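You operate a simulated robot arm through the tools that you are given. There is no shell and no other tool. Be economical: measure what you need, move in short steps, check, and stop when the job is done.

Carry out the task below with a simulated robot arm. There is one attempt and no reset: what you move stays moved.

TASK
Put two of the batteries from the table top on the brown rye slice.

It is judged by the outcome, as a careful person would: the job done as asked, and still so three seconds after it is handed in. It fails if anything else is knocked over, pushed out of place, dropped, spilled or broken.

THE ROBOT
A 6-joint arm with a two-finger parallel gripper, fixed in place. Base frame: the origin is at the foot of the arm, x ahead of it, y to its left, z up; the work surface is at about z = 0. Lengths are in mm, angles in degrees, forces in N, time in s.
With the tool pointing down near the work surface it reaches from about 160 to 420 mm from the base axis. Its first joint turns from -66.0 to 66.0 degrees. Payload 1.57 kg.
Tool frame: the origin (TCP) lies between the finger pads and is the grasp point; the fingertips stand 30 mm ahead of it; z points along the fingers, y is the line along which they close. The gripper opens to 80 mm. The fingers are 17 mm wide and 12 mm thick; the gripper's body (40 by 82 mm) begins 80 mm behind the TCP.
Orientation is that of the tool frame in the base frame, as a unit quaternion [x, y, z, w]. With the fingers straight down and closing along the base's y, the tool's x points along the base's -x, its y along +y and its z along -z.

THE INTERFACE
- The arm moves only by the tool move_arm. Its argument "moves" is a list of rows, each a list of 3 entries, a list of its own where there are three numbers: the opening, from 0 (shut) to 1 (fully open), then the shift along the base's x, y, z in units of 25 mm (1.0 is 25 mm), then the turn about the base's z in units of 5 degrees (1.0 is 5 degrees). In form: [[gripper, [dx, dy, dz], spin], ...]. A call has 1 to 10 rows; each row shifts and turns the commanded pose from where the row before left it. A call with a number of a shift or a turn outside -1 to 1 is refused whole. A row lasts 0.2 s, in which the tool goes at most 50 mm and 8.6 degrees; a call with a longer step from one row to the next is refused whole, and so is a gripper value outside its range. A pose out of reach is approached as far as the arm can. The call stops where the force on the tool passes 40 N (or 10 N more than at its start, if that is more) or the arm is blocked; 0.2 s more then pass. The fingers move at their own pace (about 153 mm/s each) and stop on an object; they squeeze with about 40 N. The grip force told is the motor's: it shows also when the fingers shut on nothing. Time passes only in rows, and 0.2 s behind the last, so rows that do not move let the fingers close. It gives the time, the measured TCP pose, the force on the tool (base axes), the opening and the grip force at its end, in the units of the frame above (readings bear some noise), and new pictures: "pictures" is both (left out), scene, wrist or none.
- Cameras (640 x 400 px; columns grow to the right, rows downward): "scene" is fixed at [58.1, -337.5, 418.1]; the picture's right is [0.74, -0.68, 0.00], its down [-0.42, -0.46, -0.78] and it looks along [0.53, 0.58, -0.62] (base axes); focal length 239 px, centre (320, 200). "wrist" rides on the gripper at [-32, 0, -78] in the tool frame; the picture's right is [0.00, -1.00, 0.00], its down [0.97, 0.00, -0.24] and it looks along [0.24, 0.00, 0.97] (tool axes); focal length 218 px, centre (320, 200).
- probe_pixels(camera, pixels): for up to 12 pixels [column, row] of the newest picture of that camera ("zoom" is the newest enlarged one), the place [x, y, z] in the base frame of the surface seen there, good to about 2 mm. No time passes.
- inspect(camera, box): a new picture of the part [left, top, right, bottom] of that camera's present view, enlarged. No time passes.
- finish_job(): hands the job in; it is judged then, once.

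Work in short steps. Measure before you move; look again where a grasp or a placing could have gone wrong, and mend it. You have 60 turns and 120 pictures in all, the two below and enlarged ones among them. Open the gripper and draw the arm clear of the work before you hand the job in, unless the task says otherwise; then end with one line.

The tools are called as name(argument=value, ...) on one line, values as JSON. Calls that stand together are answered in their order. move_arm: Moves the arm, as the interface text tells. Its arguments: {"type":"object","properties":{"moves":{"type":"array","items":{"type":"array"}},"pictures":{"type":"string","enum":["both","scene","wrist","none"]}},"required":["moves"]} The other tools are called the same way: probe_pixels (camera, pixels) gives the place of the surface under pixels of a picture; inspect (camera, box) takes an enlarged picture of a part of a camera's view; finish_job () hands the job in.

At the start:

```text
time_s: 0.0
position: [218.0, 72.7, 262.4]
ee_rot: [-0.001, 1.0, 0.0, 0.0]
force: [0.6, 0.4, -0.6]
opening: 80.0
finger_force: 0.2
```

scene: 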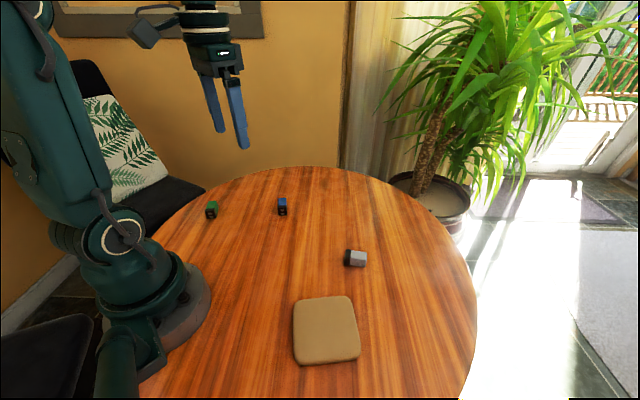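
wrist: 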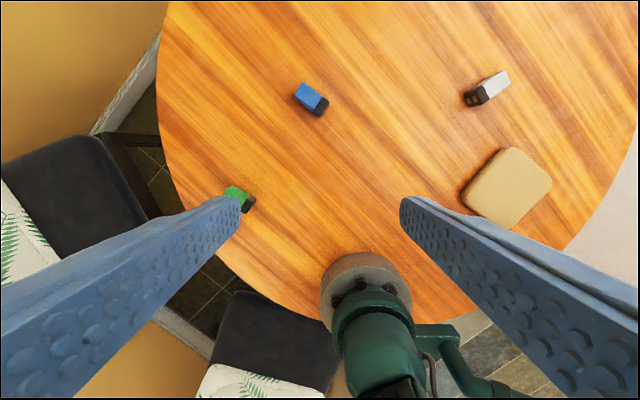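

The scene shows three batteries (green ~(211,210), blue ~(282,206), grey ~(355,258)) and the slice (~(326,330)). I inspect them closely.

inspect(camera="scene", box=[190, 180, 390, 305])

inspect(camera="wrist", box=[280, 60, 560, 235])

probe_pixels(camera="scene", pixels=[[296, 303], [349, 297], [358, 354], [299, 362], [326, 330], [211, 206], [282, 201], [350, 252], [360, 258], [282, 211]])

probe_pixels(camera="wrist", pixels=[[305, 84], [296, 96], [328, 101], [318, 113], [504, 73], [508, 90], [467, 95], [472, 106], [230, 188], [240, 191], [250, 204], [488, 88]])

```text
3.20 times, centred on (290, 242) of scene
```

zoom: 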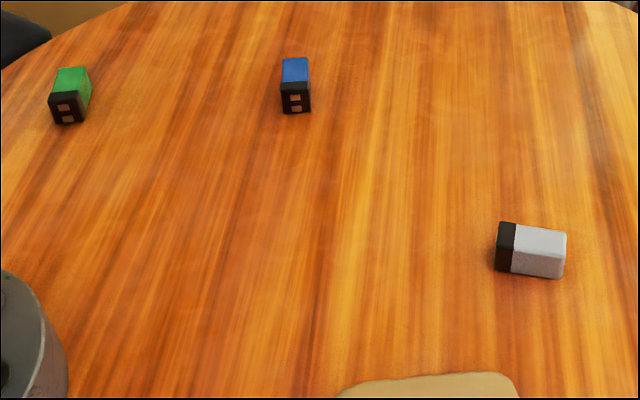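

```text
2.29 times, centred on (420, 148) of wrist
```

zoom: 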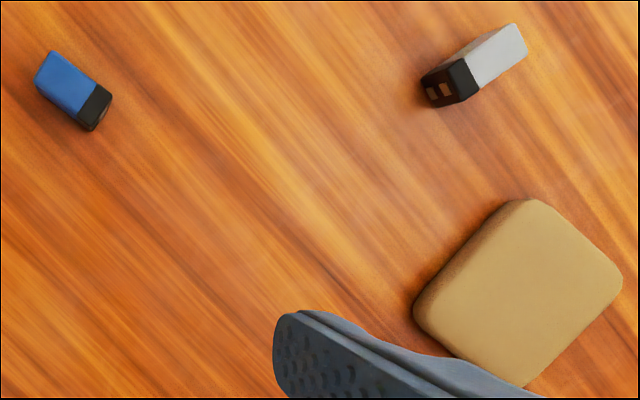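

```text
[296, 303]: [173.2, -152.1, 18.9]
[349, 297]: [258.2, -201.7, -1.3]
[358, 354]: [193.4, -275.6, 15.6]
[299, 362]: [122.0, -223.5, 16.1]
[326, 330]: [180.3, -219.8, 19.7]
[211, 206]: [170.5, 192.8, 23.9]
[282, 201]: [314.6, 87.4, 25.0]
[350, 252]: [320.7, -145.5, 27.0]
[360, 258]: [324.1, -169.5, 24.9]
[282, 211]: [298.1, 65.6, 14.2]
```

```text
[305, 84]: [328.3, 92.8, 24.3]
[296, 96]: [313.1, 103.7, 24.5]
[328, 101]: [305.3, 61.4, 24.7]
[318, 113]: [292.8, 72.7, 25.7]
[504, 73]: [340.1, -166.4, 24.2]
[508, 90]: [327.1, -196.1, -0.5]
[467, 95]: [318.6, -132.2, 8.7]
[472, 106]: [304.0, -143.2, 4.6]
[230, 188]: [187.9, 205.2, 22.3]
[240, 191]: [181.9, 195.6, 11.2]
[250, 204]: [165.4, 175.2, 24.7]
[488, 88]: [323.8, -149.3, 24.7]
```

The blue battery lies with its long axis at about 55° and its centre near (310, 82). I move above it and turn by +50°.

move_arm(moves=[[0.6, [0.368, 0.038, -0.45], 1], [0.6, [0.368, 0.038, -0.45], 1], [0.6, [0.368, 0.038, -0.45], 1], [0.6, [0.368, 0.038, -0.45], 1], [0.6, [0.368, 0.038, -0.45], 1], [0.6, [0.368, 0.038, -0.45], 1], [0.6, [0.368, 0.038, -0.45], 1], [0.6, [0.368, 0.038, -0.45], 1], [0.6, [0.368, 0.038, -0.45], 1], [0.6, [0.368, 0.038, -0.45], 1]])

```text
time_s: 2.2
position: [309.8, 81.2, 150.6]
ee_rot: [-0.424, 0.906, 0.001, -0.001]
force: [0.6, -0.3, 0.0]
opening: 47.9
finger_force: 0.1
```

scene: 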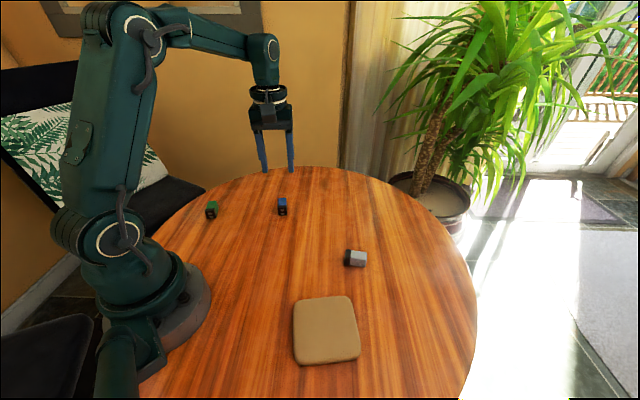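
wrist: 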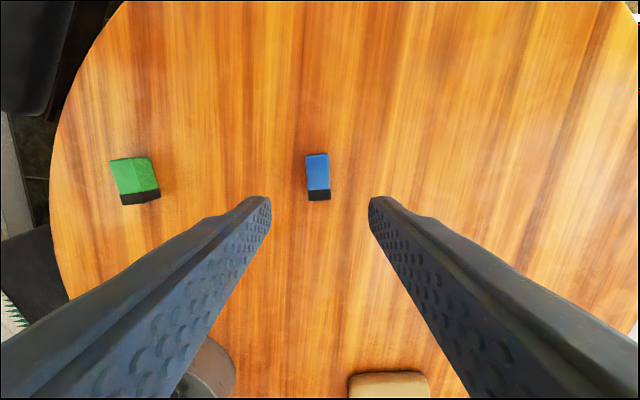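

The blue battery sits between the fingers around (318,175). I probe its top corners.

probe_pixels(camera="wrist", pixels=[[308, 156], [326, 155], [309, 189], [329, 189], [318, 173], [329, 180], [308, 172], [328, 172]])

inspect(camera="wrist", box=[270, 140, 370, 203])

```text
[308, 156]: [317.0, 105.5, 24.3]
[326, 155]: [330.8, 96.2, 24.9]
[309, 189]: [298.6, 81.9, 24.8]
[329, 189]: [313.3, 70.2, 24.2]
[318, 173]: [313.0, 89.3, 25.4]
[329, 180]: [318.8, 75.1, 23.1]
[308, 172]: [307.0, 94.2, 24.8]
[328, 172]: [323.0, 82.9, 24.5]
```

```text
6.35 times, centred on (320, 172) of wrist
```

zoom: 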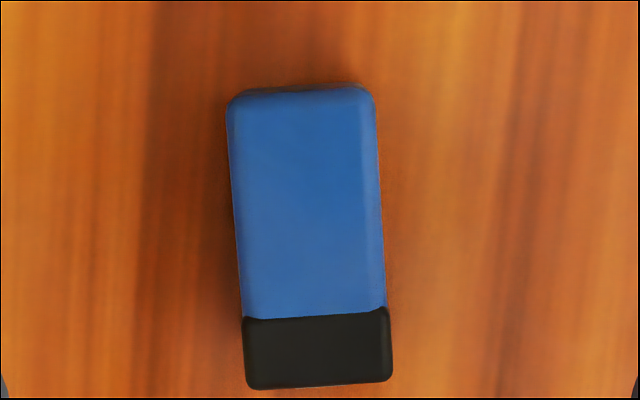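

Its centre is about (311.5, 85) with the axis near 53.5°. I align to that, go down to z≈35 and close.

move_arm(moves=[[0.6, [0.068, 0.15, -0.6], 0.7], [0.6, [0, 0, -0.8], 0], [0.6, [0, 0, -0.8], 0], [0.6, [0, 0, -0.8], 0], [0.6, [0, 0, -0.8], 0], [0.6, [0, 0, -0.5], 0], [0.6, [0, 0, -0.3], 0]])

```text
time_s: 3.8
position: [311.0, 86.2, 36.0]
ee_rot: [-0.452, 0.892, 0.001, 0.0]
force: [-0.8, 0.5, 0.1]
opening: 48.1
finger_force: 0.0
```

scene: 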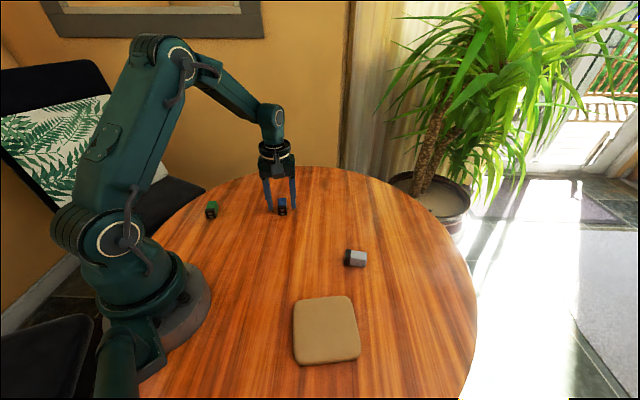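
wrist: 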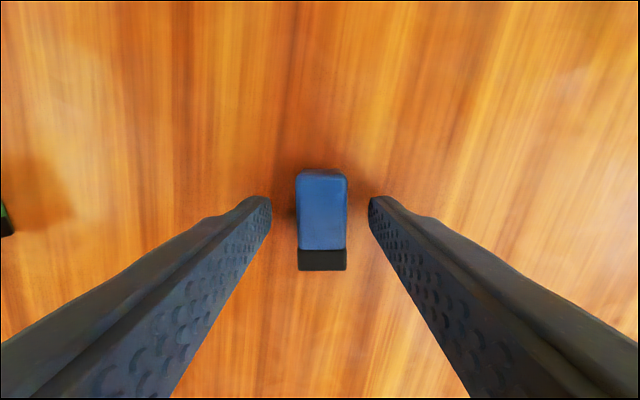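

The battery lies centred between the fingers. I close and lift.

move_arm(moves=[[0, [0, 0, 0], 0], [0, [0, 0, 0], 0], [0, [0, 0, 0], 0], [0, [0, 0, 0.5], 0], [0, [0, 0, 1], 0], [0, [0, 0, 1], 0], [0, [0, 0, 1], 0]])

```text
time_s: 5.4
position: [309.7, 84.1, 123.7]
ee_rot: [-0.451, 0.892, 0.001, 0.0]
force: [0.8, -0.2, -0.3]
opening: 0.0
finger_force: 20.9
```

scene: 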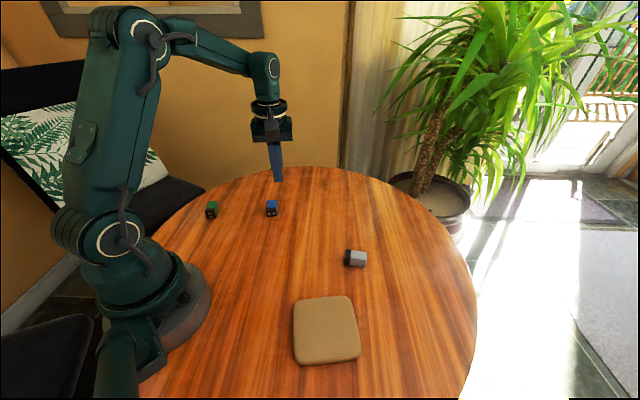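
wrist: 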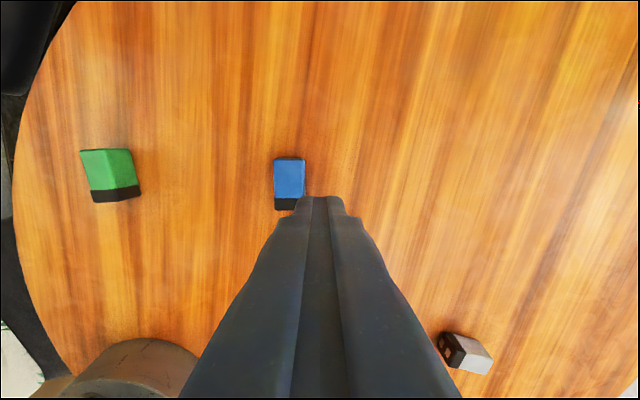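

The fingers shut on nothing; the battery slipped left to (289,183). I look closely before retrying.

inspect(camera="wrist", box=[240, 140, 340, 203])

probe_pixels(camera="wrist", pixels=[[276, 160], [303, 160], [276, 195], [303, 192], [289, 178], [285, 203], [320, 180]])

inspect(camera="scene", box=[240, 180, 310, 224])

probe_pixels(camera="zoom", pixels=[[270, 200], [300, 200], [320, 300], [270, 330]])

```text
6.35 times, centred on (290, 172) of wrist
```

zoom: 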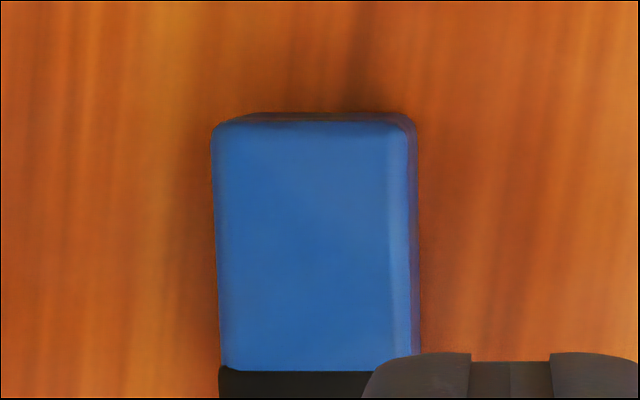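

```text
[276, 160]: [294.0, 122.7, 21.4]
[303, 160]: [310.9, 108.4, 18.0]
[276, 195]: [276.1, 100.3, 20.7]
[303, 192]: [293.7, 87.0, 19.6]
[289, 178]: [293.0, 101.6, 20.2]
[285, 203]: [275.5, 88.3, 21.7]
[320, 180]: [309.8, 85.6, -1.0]
```

```text
9.09 times, centred on (275, 202) of scene
```

zoom: 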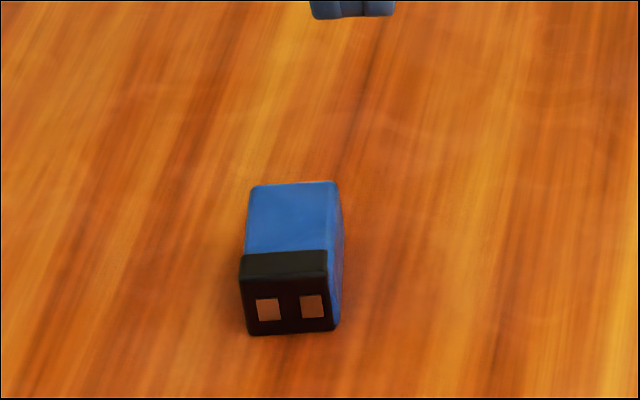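

```text
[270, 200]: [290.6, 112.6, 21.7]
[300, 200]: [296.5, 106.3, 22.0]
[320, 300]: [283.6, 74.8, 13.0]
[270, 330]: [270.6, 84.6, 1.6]
```

The battery tipped onto its broad face (now ~25 wide, ~20 high) near (289,101), which is a steadier pose. I open up and go above it to measure.

move_arm(moves=[[0.6, [0, 0, 0.5], 0], [0.6, [-0.43, 0.32, 0], 0], [0.6, [-0.43, 0.32, 0], 0], [0.6, [0, 0, 0], 0]], pictures="wrist")

inspect(camera="wrist", box=[260, 140, 380, 215])

```text
time_s: 6.4
position: [288.9, 101.4, 135.6]
ee_rot: [-0.45, 0.893, 0.001, 0.0]
force: [1.0, 0.2, 0.8]
opening: 47.9
finger_force: 0.0
```

wrist: 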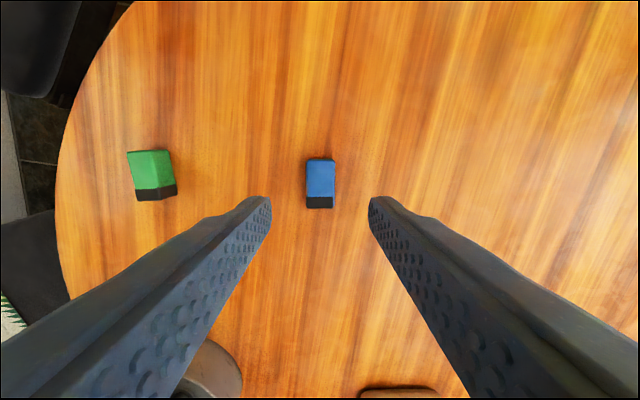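

```text
5.33 times, centred on (320, 178) of wrist
```

zoom: 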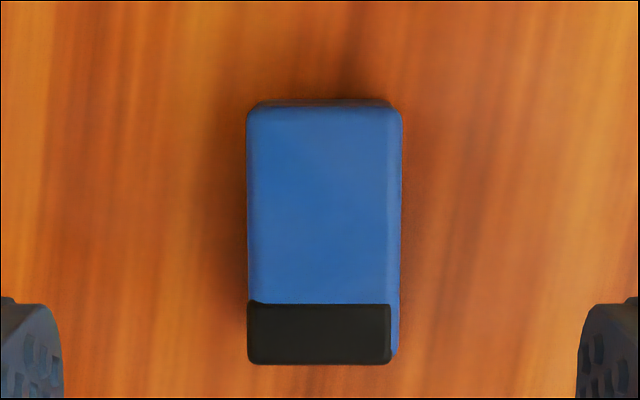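

probe_pixels(camera="zoom", pixels=[[260, 115], [385, 115], [255, 355], [385, 355], [320, 235], [320, 110], [320, 358]])

```text
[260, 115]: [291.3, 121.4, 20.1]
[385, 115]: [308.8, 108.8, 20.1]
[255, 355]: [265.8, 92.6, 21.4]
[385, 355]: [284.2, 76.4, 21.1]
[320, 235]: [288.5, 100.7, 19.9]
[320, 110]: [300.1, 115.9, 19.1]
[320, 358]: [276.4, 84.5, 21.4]
```

Well centred: battery (288,100), axis 53°. I descend to z≈32.5 and narrow the opening gently first.

move_arm(moves=[[0.6, [-0.03, -0.04, -0.8], 0], [0.6, [0, 0, -0.8], 0], [0.6, [0, 0, -0.8], 0], [0.6, [0, 0, -0.8], 0], [0.6, [0, 0, -0.6], 0], [0.5, [0, 0, -0.32], 0], [0.4, [0, 0, 0], 0], [0.36, [0, 0, 0], 0]])

inspect(camera="scene", box=[230, 170, 320, 226])

```text
time_s: 8.2
position: [288.5, 101.5, 34.0]
ee_rot: [-0.451, 0.892, 0.001, 0.0]
force: [-0.5, 0.5, 0.9]
opening: 28.8
finger_force: 0.1
```

scene: 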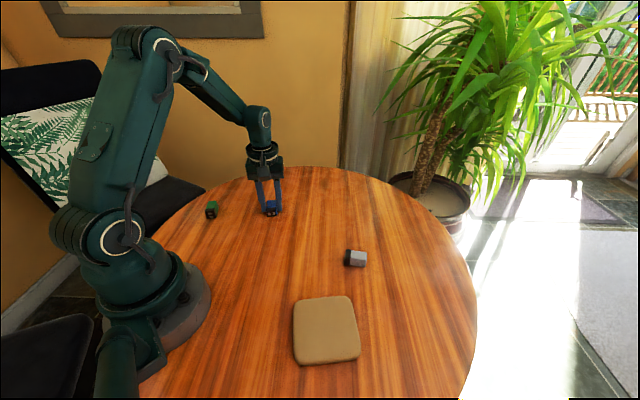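
wrist: 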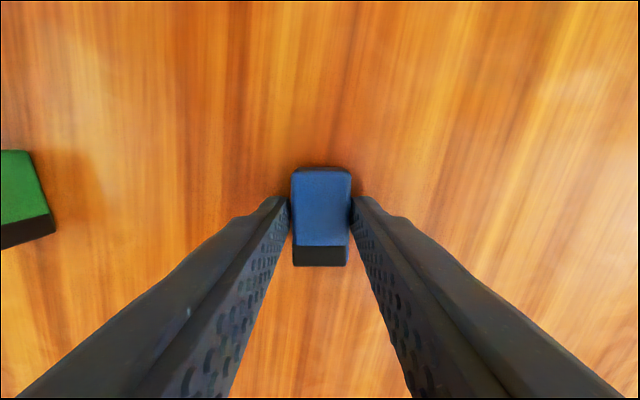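

```text
7.11 times, centred on (275, 198) of scene
```

zoom: 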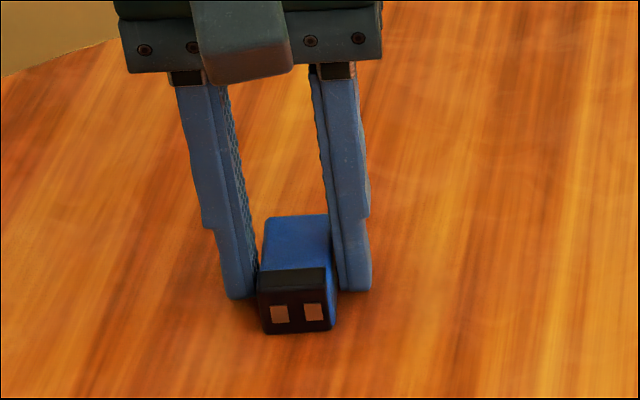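

The fingers flank the battery on both sides. I close gently and check before lifting.

move_arm(moves=[[0.33, [0, 0, 0], 0], [0.3, [0, 0, 0], 0], [0.27, [0, 0, 0], 0], [0.24, [0, 0, 0], 0]])

inspect(camera="scene", box=[230, 170, 320, 226])

```text
time_s: 9.2
position: [288.1, 100.0, 34.0]
ee_rot: [-0.451, 0.892, 0.0, 0.0]
force: [0.8, 0.0, -0.1]
opening: 24.7
finger_force: 36.7
```

scene: 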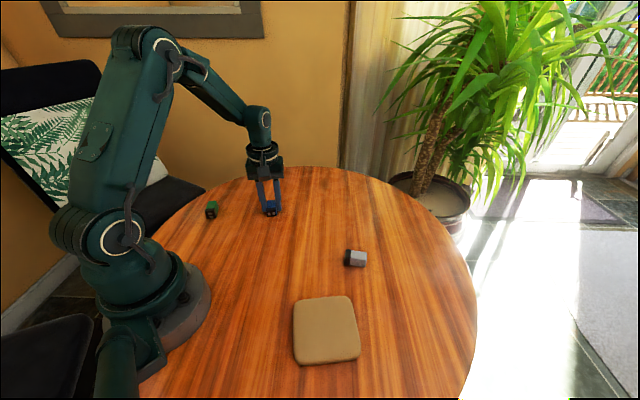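
wrist: 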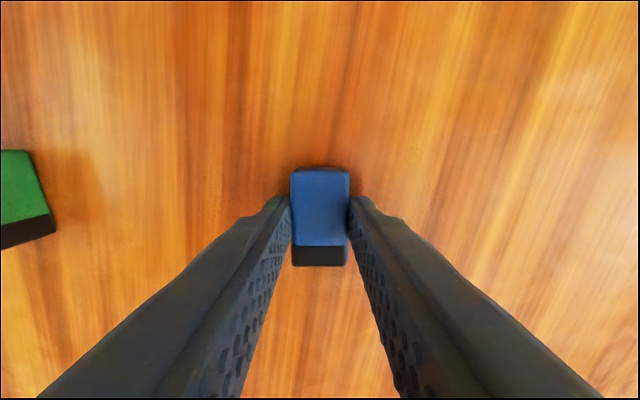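

```text
7.11 times, centred on (275, 198) of scene
```

zoom: 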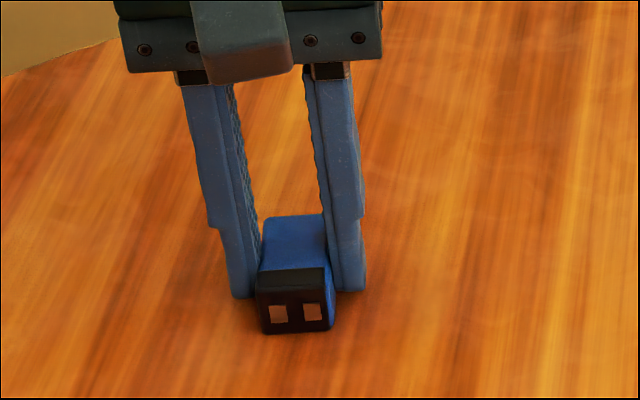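

Firm grip: 24.7 mm, 37 N. I lift slowly.

move_arm(moves=[[0.2, [0, 0, 0], 0], [0.2, [0, 0, 0.2], 0], [0.2, [0, 0, 0.4], 0], [0.2, [0, 0, 0.5], 0], [0.2, [0, 0, 0.7], 0], [0.2, [0, 0, 0.7], 0], [0.2, [0, 0, 0.7], 0], [0.2, [0, 0, 0.7], 0]])

```text
time_s: 11.0
position: [288.5, 100.2, 130.2]
ee_rot: [-0.451, 0.893, 0.002, -0.001]
force: [1.0, 0.1, -0.6]
opening: 24.9
finger_force: 36.8
```

scene: 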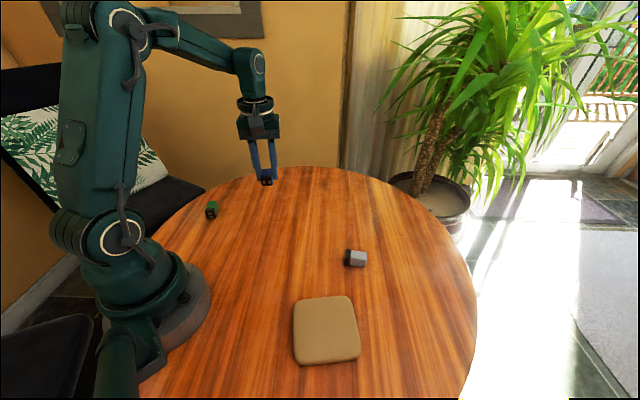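
wrist: 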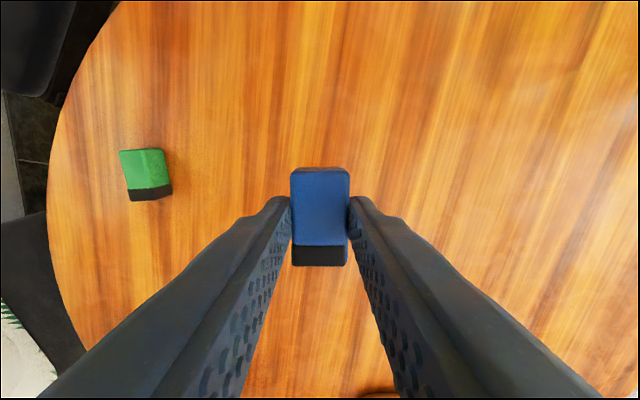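

Held. Now I measure the slice's edges for the placing.

inspect(camera="scene", box=[266, 285, 386, 375])

probe_pixels(camera="scene", pixels=[[296, 330], [356, 325], [323, 299], [328, 361], [326, 330], [300, 304], [345, 299], [301, 360], [356, 352], [310, 315], [342, 343]])

```text
4.44 times, centred on (326, 330) of scene
```

zoom: 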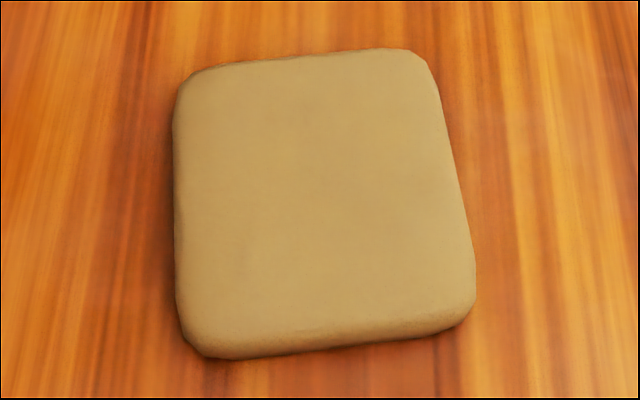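

```text
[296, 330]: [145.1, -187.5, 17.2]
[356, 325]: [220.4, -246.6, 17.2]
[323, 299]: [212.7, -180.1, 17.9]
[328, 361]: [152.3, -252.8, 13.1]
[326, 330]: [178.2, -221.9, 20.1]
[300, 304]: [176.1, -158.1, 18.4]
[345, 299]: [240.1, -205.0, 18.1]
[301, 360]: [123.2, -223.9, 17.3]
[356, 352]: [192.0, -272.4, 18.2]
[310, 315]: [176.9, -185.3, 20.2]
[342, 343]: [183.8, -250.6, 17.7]
```

Slice centre is about (182.7,-217), top z≈20, side ~95. I carry the blue battery at height toward (201,-231).

move_arm(moves=[[0.2, [-0.25, -0.946, 0], 0], [0.2, [-0.25, -0.946, 0], 0], [0.2, [-0.25, -0.946, 0], 0], [0.2, [-0.25, -0.946, 0], 0], [0.2, [-0.25, -0.946, 0], 0], [0.2, [-0.25, -0.946, 0], 0], [0.2, [-0.25, -0.946, 0], 0]], pictures="none")

move_arm(moves=[[0.2, [-0.25, -0.946, 0], 0], [0.2, [-0.25, -0.946, 0], 0], [0.2, [-0.25, -0.946, 0], 0], [0.2, [-0.25, -0.946, 0], 0], [0.2, [-0.25, -0.946, 0], 0], [0.2, [-0.25, -0.946, 0], 0], [0.2, [-0.25, -0.946, 0], 0], [0.2, [0, 0, 0], 0]])

```text
time_s: 12.6
position: [245.5, -64.1, 129.7]
ee_rot: [-0.45, 0.893, 0.001, 0.0]
force: [-0.3, 0.3, 0.0]
opening: 24.7
finger_force: 36.4
```

```text
time_s: 14.4
position: [200.5, -231.2, 130.9]
ee_rot: [-0.451, 0.893, 0.001, -0.001]
force: [0.1, -0.1, -0.5]
opening: 24.8
finger_force: 36.3
```

scene: 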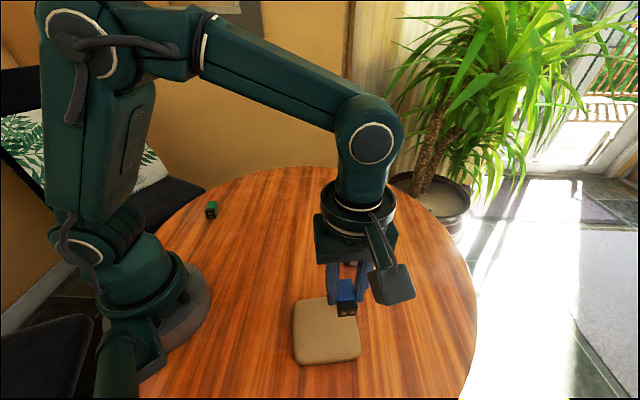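
wrist: 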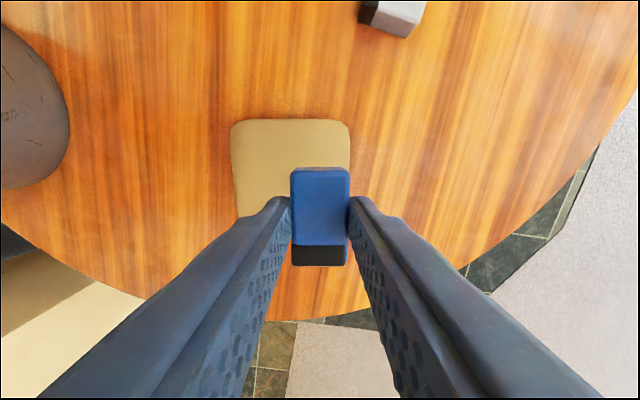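

Aligned over the slice. I descend to z≈56 first, then ease down.

move_arm(moves=[[0.2, [0, 0, -0.7], 0], [0.2, [0, 0, -0.7], 0], [0.2, [0, 0, -0.7], 0], [0.2, [0, 0, -0.5], 0], [0.2, [0, 0, -0.3], 0], [0.2, [0, 0, -0.1], 0], [0.2, [0, 0, 0], 0]])

inspect(camera="scene", box=[276, 255, 416, 375])

```text
time_s: 16.0
position: [201.4, -230.3, 55.8]
ee_rot: [-0.45, 0.893, 0.001, -0.001]
force: [0.1, 0.2, -0.4]
opening: 24.7
finger_force: 36.6
```

scene: 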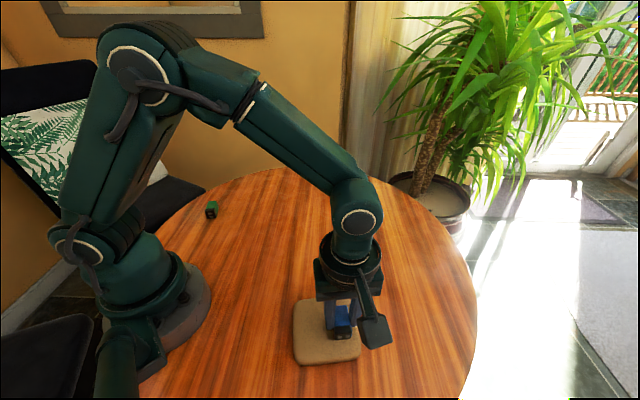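
wrist: 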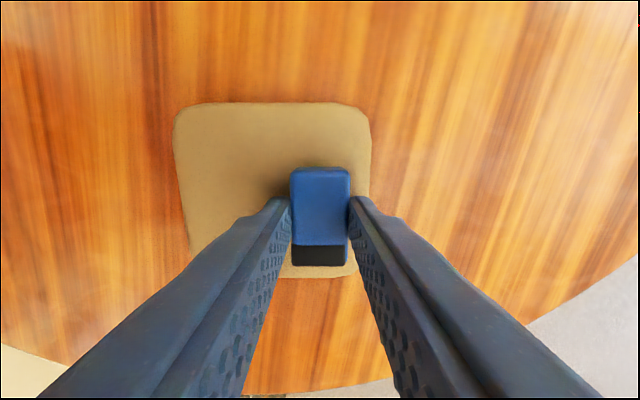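

```text
3.33 times, centred on (346, 315) of scene
```

zoom: 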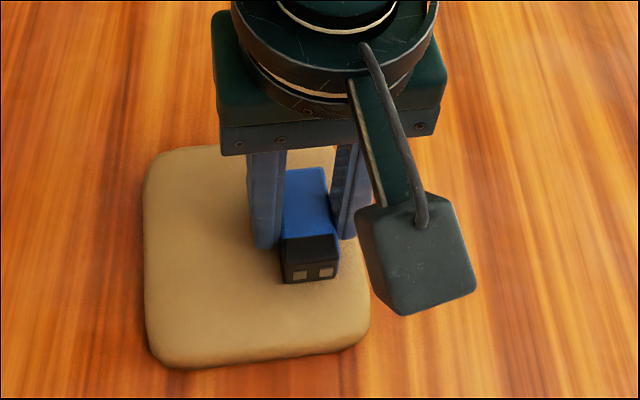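

The battery is over the slice, well inside. I ease down about 1.8 mm and look at the force.

move_arm(moves=[[0.2, [0, 0, -0.04], 0], [0.2, [0, 0, -0.03], 0], [0.2, [0, 0, 0], 0]], pictures="none")

```text
time_s: 16.8
position: [202.5, -230.0, 53.0]
ee_rot: [-0.451, 0.892, 0.0, 0.0]
force: [-0.8, 0.3, 0.2]
opening: 25.0
finger_force: 36.7
```

move_arm(moves=[[0.2, [0, 0, -0.04], 0], [0.2, [0, 0, 0], 0]], pictures="none")

```text
time_s: 17.4
position: [202.4, -229.8, 52.9]
ee_rot: [-0.451, 0.893, -0.001, 0.001]
force: [-4.0, 2.5, 25.7]
opening: 24.9
finger_force: 36.1
```

Contact (26 N up). I relieve a bit, open gently, and rise.

move_arm(moves=[[0.2, [0, 0, 0.03], 0], [0.3, [0, 0, 0], 0], [0.34, [0, 0, 0], 0], [0.4, [0, 0, 0], 0], [0.46, [0, 0, 0], 0], [0.46, [0, 0, 0.3], 0], [0.46, [0, 0, 0.7], 0], [0.46, [0, 0, 0.9], 0], [0.46, [0, 0, 0.9], 0], [0.46, [0, 0, 0.9], 0]])

```text
time_s: 19.6
position: [201.6, -229.2, 145.9]
ee_rot: [-0.45, 0.893, 0.001, 0.0]
force: [0.2, -0.6, -0.1]
opening: 36.8
finger_force: 0.1
```

scene: 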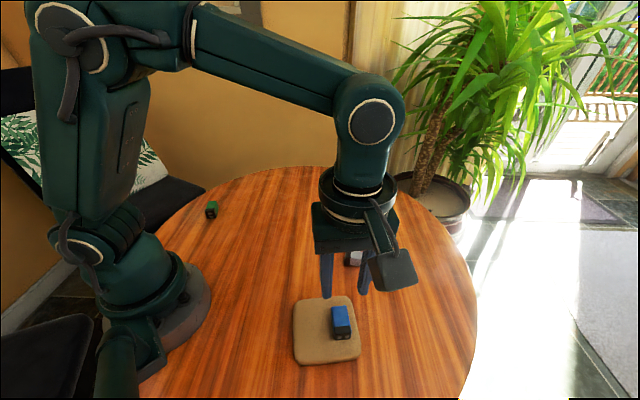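
wrist: 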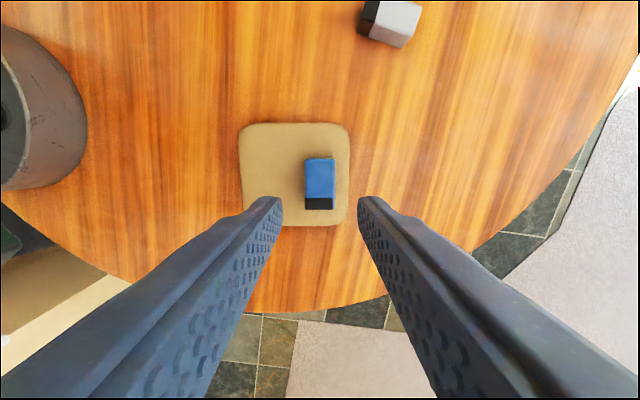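

The blue battery is on the slice. Now I go above the grey one (~(323,-155)), turning back toward its axis (≈ -58°).

move_arm(moves=[[0.6, [0.486, 0.296, 0], -1], [0.6, [0.486, 0.296, 0], -1], [0.6, [0.486, 0.296, 0], -1], [0.6, [0.486, 0.296, 0], -1], [0.6, [0.486, 0.296, 0], -1], [0.6, [0.486, 0.296, 0], -1], [0.6, [0.486, 0.296, 0], -1], [0.6, [0.486, 0.296, 0], -1], [0.6, [0.486, 0.296, 0], -1], [0.6, [0.486, 0.296, 0], -1]], pictures="none")

move_arm(moves=[[0.6, [0, 0, 0], -1], [0.6, [0, 0, 0], -1], [0.6, [0, 0, 0], -1], [0.6, [0, 0, 0], -1], [0.6, [0, 0, 0], -1], [0.6, [0, 0, 0], -1], [0.6, [0, 0, 0], -1], [0.6, [0, 0, 0], -1], [0.6, [0, 0, 0], -1], [0.6, [0, 0, 0], -1]])

```text
time_s: 21.8
position: [322.9, -155.4, 146.2]
ee_rot: [-0.031, 1.0, 0.0, 0.0]
force: [-0.2, -0.1, -0.1]
opening: 48.2
finger_force: 0.0
```

```text
time_s: 24.0
position: [323.7, -155.4, 145.7]
ee_rot: [0.395, 0.919, 0.001, 0.0]
force: [0.5, 0.0, 0.4]
opening: 48.1
finger_force: 0.1
```

scene: 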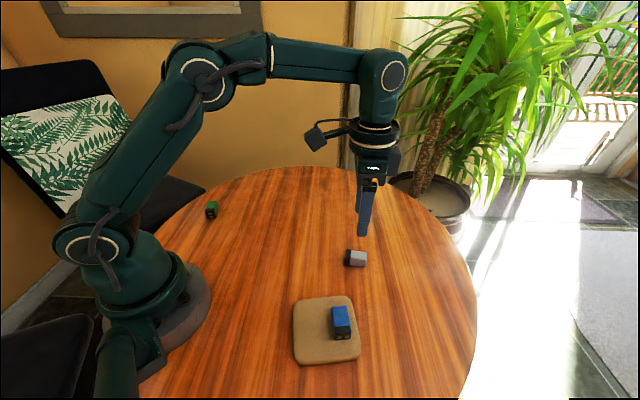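
wrist: 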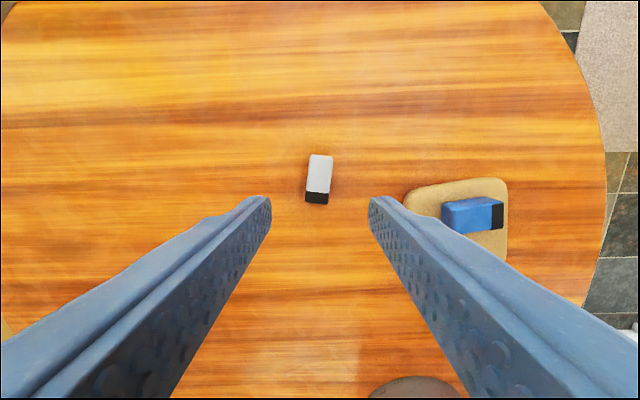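

inspect(camera="wrist", box=[260, 142, 380, 217])

probe_pixels(camera="zoom", pixels=[[278, 75], [370, 75], [258, 255], [345, 262], [250, 320], [340, 320], [318, 80], [297, 315], [308, 190]])

```text
5.33 times, centred on (320, 180) of wrist
```

zoom: 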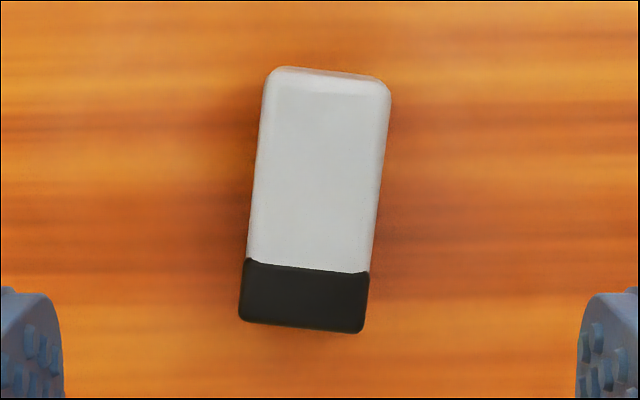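

```text
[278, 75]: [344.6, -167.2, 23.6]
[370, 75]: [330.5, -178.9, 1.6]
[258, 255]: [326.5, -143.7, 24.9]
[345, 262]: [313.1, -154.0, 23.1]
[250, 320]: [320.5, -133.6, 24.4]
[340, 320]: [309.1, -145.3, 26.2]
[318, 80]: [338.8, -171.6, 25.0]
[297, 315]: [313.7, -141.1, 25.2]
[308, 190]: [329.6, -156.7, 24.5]
```

Grey centre ≈ (326,-156), axis ≈ -52.5°. I align, descend and narrow to just wider than the battery.

move_arm(moves=[[0.6, [0.09, -0.02, -0.5], -0.6], [0.6, [0, 0, -0.8], -0.6], [0.6, [0, 0, -0.8], 0], [0.6, [0, 0, -0.8], 0], [0.6, [0, 0, -0.8], 0], [0.6, [0, 0, -0.5], 0], [0.5, [0, 0, -0.3], 0], [0.4, [0, 0, 0], 0], [0.36, [0, 0, 0], 0]])

inspect(camera="wrist", box=[240, 150, 400, 280])

```text
time_s: 26.0
position: [326.9, -156.4, 32.4]
ee_rot: [0.442, 0.897, 0.001, 0.001]
force: [0.0, -0.1, 0.2]
opening: 29.0
finger_force: 0.1
```

scene: 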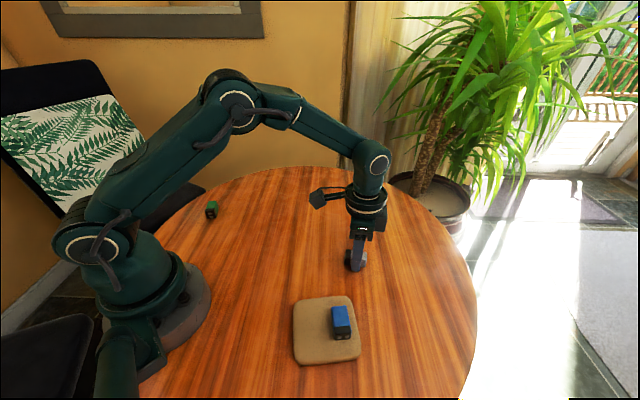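
wrist: 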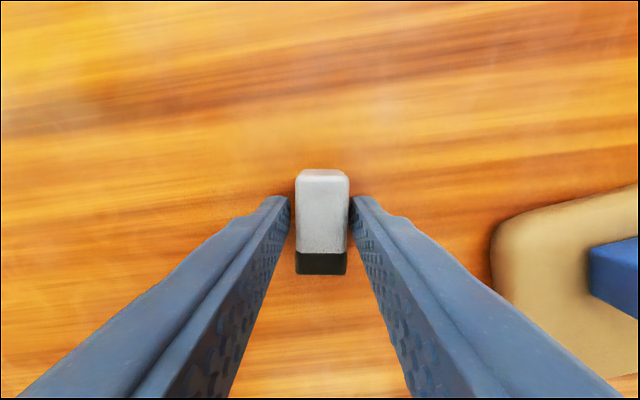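

```text
3.08 times, centred on (320, 215) of wrist
```

zoom: 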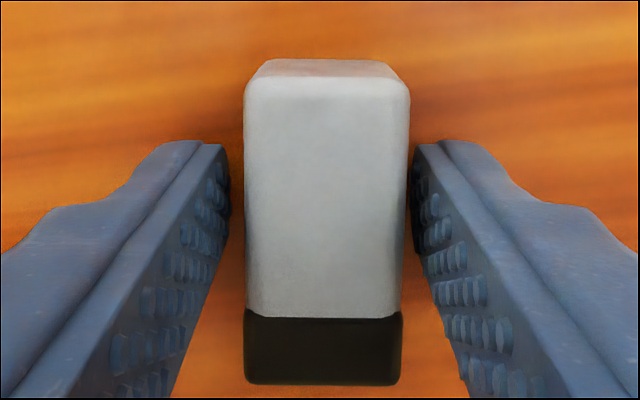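

Nicely centred, width about 19–20 mm. I close gently.

move_arm(moves=[[0.32, [0, 0, 0], 0], [0.29, [0, 0, 0], 0], [0.26, [0, 0, 0], 0], [0.24, [0, 0, 0], 0], [0.22, [0, 0, 0], 0], [0.2, [0, 0, 0], 0]], pictures="wrist")

```text
time_s: 27.4
position: [326.4, -154.2, 31.4]
ee_rot: [0.442, 0.897, 0.001, 0.0]
force: [0.2, 0.4, -0.9]
opening: 20.9
finger_force: 33.5
```

wrist: 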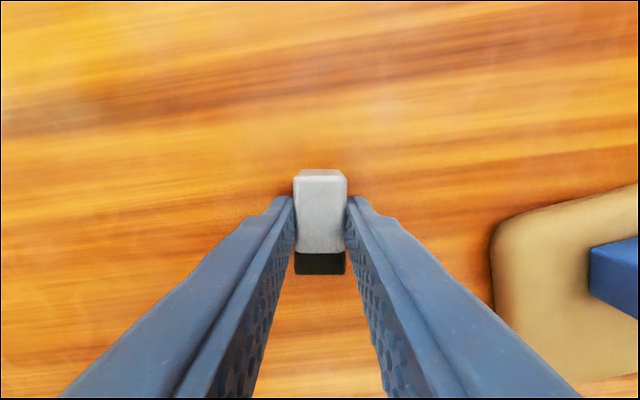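

Gripped at 20.9 mm with 33 N. I lift slowly with the command slightly tighter.

move_arm(moves=[[0.17, [0, 0, 0], 0], [0.15, [0, 0, 0.1], 0], [0.15, [0, 0, 0.3], 0], [0.15, [0, 0, 0.5], 0], [0.15, [0, 0, 0.7], 0], [0.15, [0, 0, 0.8], 0], [0.15, [0, 0, 0.8], 0], [0.15, [0, 0, 0.8], 0], [0.15, [0, 0, 0.5], 0]])

```text
time_s: 29.4
position: [325.8, -155.8, 147.6]
ee_rot: [0.442, 0.897, 0.002, 0.001]
force: [0.2, -0.8, 0.9]
opening: 20.6
finger_force: 34.1
```

scene: 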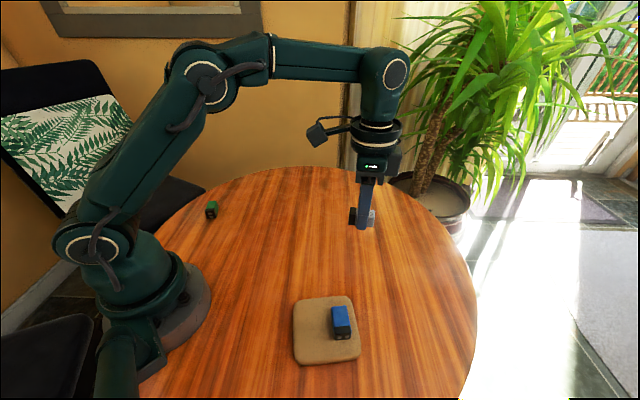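
wrist: 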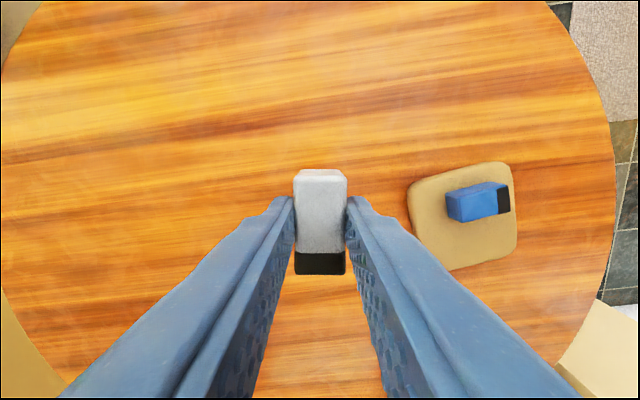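

Held. I carry it over the near half of the slice, (164.5,-203), turning +105°.

move_arm(moves=[[0.15, [-0.323, -0.095, 0], 1], [0.15, [-0.323, -0.095, 0], 1], [0.15, [-0.323, -0.095, 0], 1], [0.15, [-0.323, -0.095, 0], 1], [0.15, [-0.323, -0.095, 0], 1], [0.15, [-0.323, -0.095, 0], 1], [0.15, [-0.323, -0.095, 0], 1], [0.15, [-0.323, -0.095, 0], 1], [0.15, [-0.323, -0.095, 0], 1], [0.15, [-0.323, -0.095, 0], 1]], pictures="none")

move_arm(moves=[[0.15, [-0.323, -0.095, 0], 1], [0.15, [-0.323, -0.095, 0], 1], [0.15, [-0.323, -0.095, 0], 1], [0.15, [-0.323, -0.095, 0], 1], [0.15, [-0.323, -0.095, 0], 1], [0.15, [-0.323, -0.095, 0], 1], [0.15, [-0.323, -0.095, 0], 1], [0.15, [-0.323, -0.095, 0], 1], [0.15, [-0.323, -0.095, 0], 1], [0.15, [-0.323, -0.095, 0], 1]])

```text
time_s: 31.6
position: [245.2, -180.3, 145.1]
ee_rot: [0.021, 1.0, 0.0, 0.0]
force: [-0.3, 0.3, 0.1]
opening: 20.8
finger_force: 33.6
```

```text
time_s: 33.8
position: [165.0, -204.4, 145.2]
ee_rot: [-0.404, 0.915, 0.001, 0.0]
force: [0.7, -0.5, -0.2]
opening: 20.7
finger_force: 33.7
```

scene: 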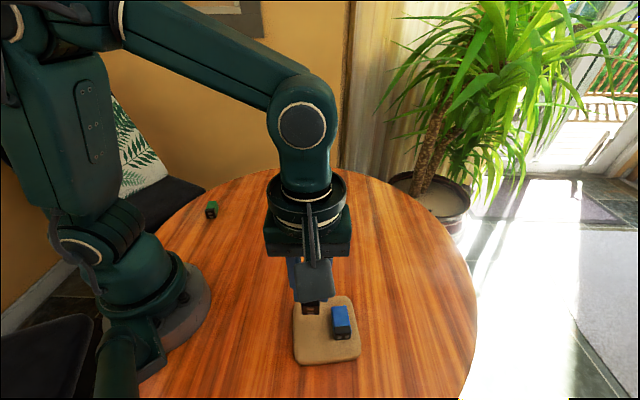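
wrist: 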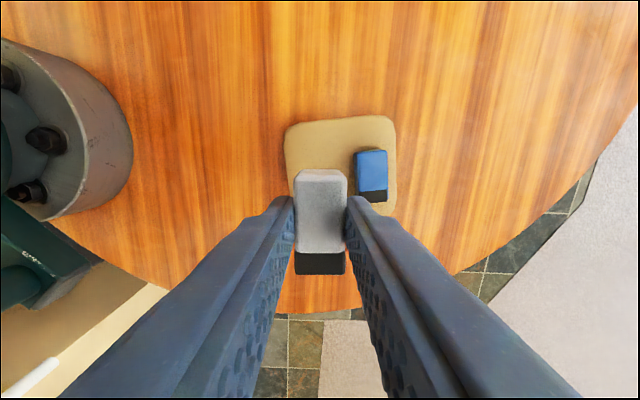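

I probe the blue battery and slice edges to check the gap before descending.

probe_pixels(camera="wrist", pixels=[[360, 154], [358, 175], [384, 154], [385, 185], [289, 135], [292, 180], [340, 120], [372, 170], [394, 150]])

```text
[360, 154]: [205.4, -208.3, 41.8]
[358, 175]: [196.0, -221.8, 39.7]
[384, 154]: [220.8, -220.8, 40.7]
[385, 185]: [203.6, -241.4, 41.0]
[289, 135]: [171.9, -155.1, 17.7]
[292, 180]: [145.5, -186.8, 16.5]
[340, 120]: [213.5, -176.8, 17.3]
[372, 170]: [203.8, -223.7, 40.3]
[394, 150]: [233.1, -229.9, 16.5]
```

The gap to blue's edge is ~25 mm, enough. I finish the turn and descend to z≈54.

move_arm(moves=[[0.15, [-0.02, 0.03, 0], 1], [0.15, [0, 0, -0.6], 0], [0.15, [0, 0, -0.8], 0], [0.15, [0, 0, -0.8], 0], [0.15, [0, 0, -0.8], 0], [0.15, [0, 0, -0.5], 0], [0.15, [0, 0, -0.15], 0], [0.15, [0, 0, 0], 0]])

inspect(camera="scene", box=[256, 255, 396, 375])

```text
time_s: 35.6
position: [164.4, -202.8, 53.0]
ee_rot: [-0.443, 0.896, 0.0, 0.0]
force: [-0.6, -1.1, -1.2]
opening: 21.1
finger_force: 33.9
```

scene: 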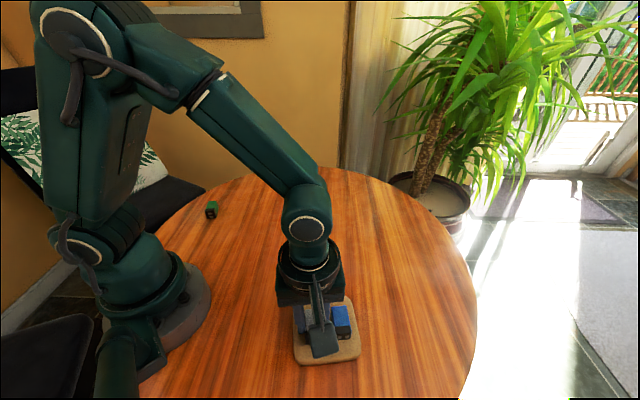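
wrist: 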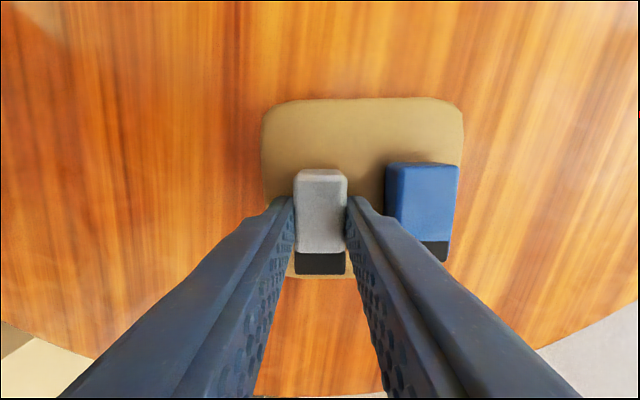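

```text
3.33 times, centred on (326, 315) of scene
```

zoom: 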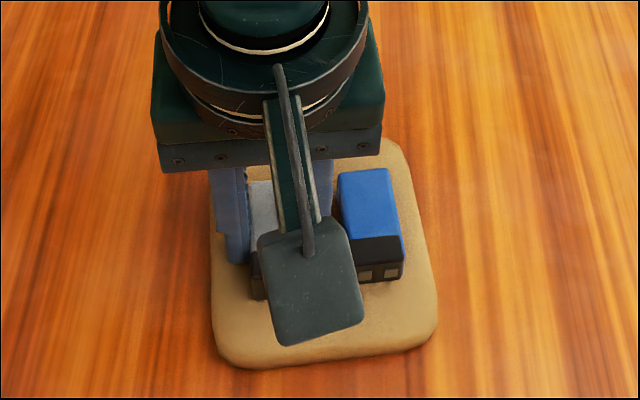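

Clear of the blue one. I ease down to contact in 1 mm steps.

move_arm(moves=[[0.15, [0, 0, -0.04], 0], [0.15, [0, 0, 0], 0]], pictures="none")

```text
time_s: 36.2
position: [163.9, -203.8, 53.4]
ee_rot: [-0.443, 0.897, 0.0, 0.0]
force: [-0.5, 0.1, 2.2]
opening: 20.9
finger_force: 34.1
```

move_arm(moves=[[0.15, [0, 0, -0.03], 0], [0.15, [0, 0, 0], 0]], pictures="none")

```text
time_s: 36.8
position: [165.2, -203.1, 52.6]
ee_rot: [-0.443, 0.896, 0.0, 0.0]
force: [1.8, 0.3, 7.4]
opening: 20.7
finger_force: 34.0
```

Touching (7 N). I open gently, check, then rise.

move_arm(moves=[[0.25, [0, 0, 0], 0], [0.29, [0, 0, 0], 0], [0.33, [0, 0, 0], 0], [0.37, [0, 0, 0], 0], [0.37, [0, 0, 0], 0], [0.37, [0, 0, 0.3], 0], [0.37, [0, 0, 0.7], 0], [0.37, [0, 0, 0.9], 0], [0.37, [0, 0, 0.9], 0], [0.37, [0, 0, 0.9], 0]])

```text
time_s: 39.0
position: [162.2, -202.5, 146.3]
ee_rot: [-0.443, 0.897, 0.001, -0.001]
force: [0.4, 0.3, 0.6]
opening: 29.7
finger_force: 0.1
```

scene: 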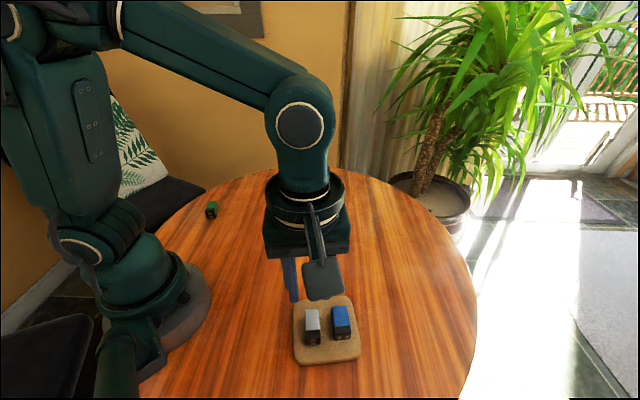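
wrist: 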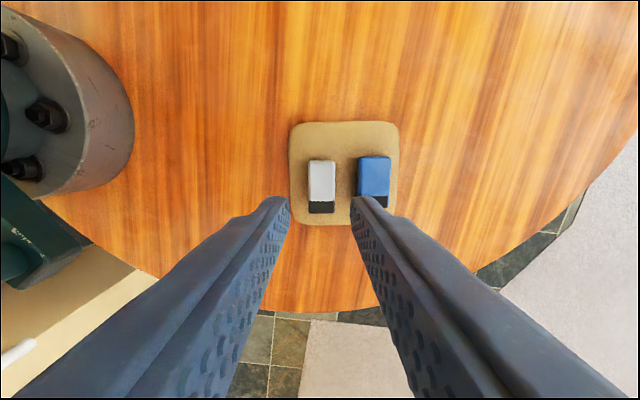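

Both batteries lie on the slice. I draw the arm clear, open, and check once more.

move_arm(moves=[[0.6, [0.3, 0.5, 0.9], 0], [0.8, [0.3, 0.9, 0.9], 0], [1, [0.3, 0.9, 0.9], 0], [1, [0.3, 0.9, 0.5], 0], [1, [0.3, 0.9, 0], 0], [1, [0.3, 0.9, 0], 0], [1, [0, 0, 0], 0]], pictures="scene")

inspect(camera="scene", box=[266, 285, 386, 375])

```text
time_s: 40.6
position: [208.3, -76.0, 225.1]
ee_rot: [-0.442, 0.897, 0.001, 0.0]
force: [0.2, 0.1, 0.0]
opening: 80.1
finger_force: 0.0
```

scene: 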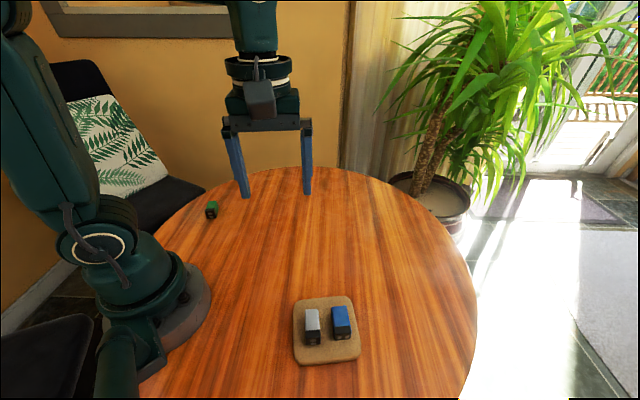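

```text
4.44 times, centred on (326, 330) of scene
```

zoom: 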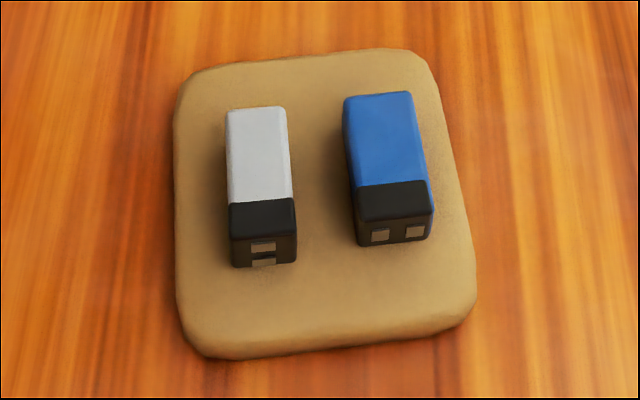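

Both batteries rest well inside the slice, and the green battery and the slice itself haven't moved. I hand in.

finish_job()

```text
The job is handed in.
```

The blue and the grey batteries are lying on the rye slice; on the first try the blue one slipped from the gripper and tipped onto its broad side, and I picked it up again from there.
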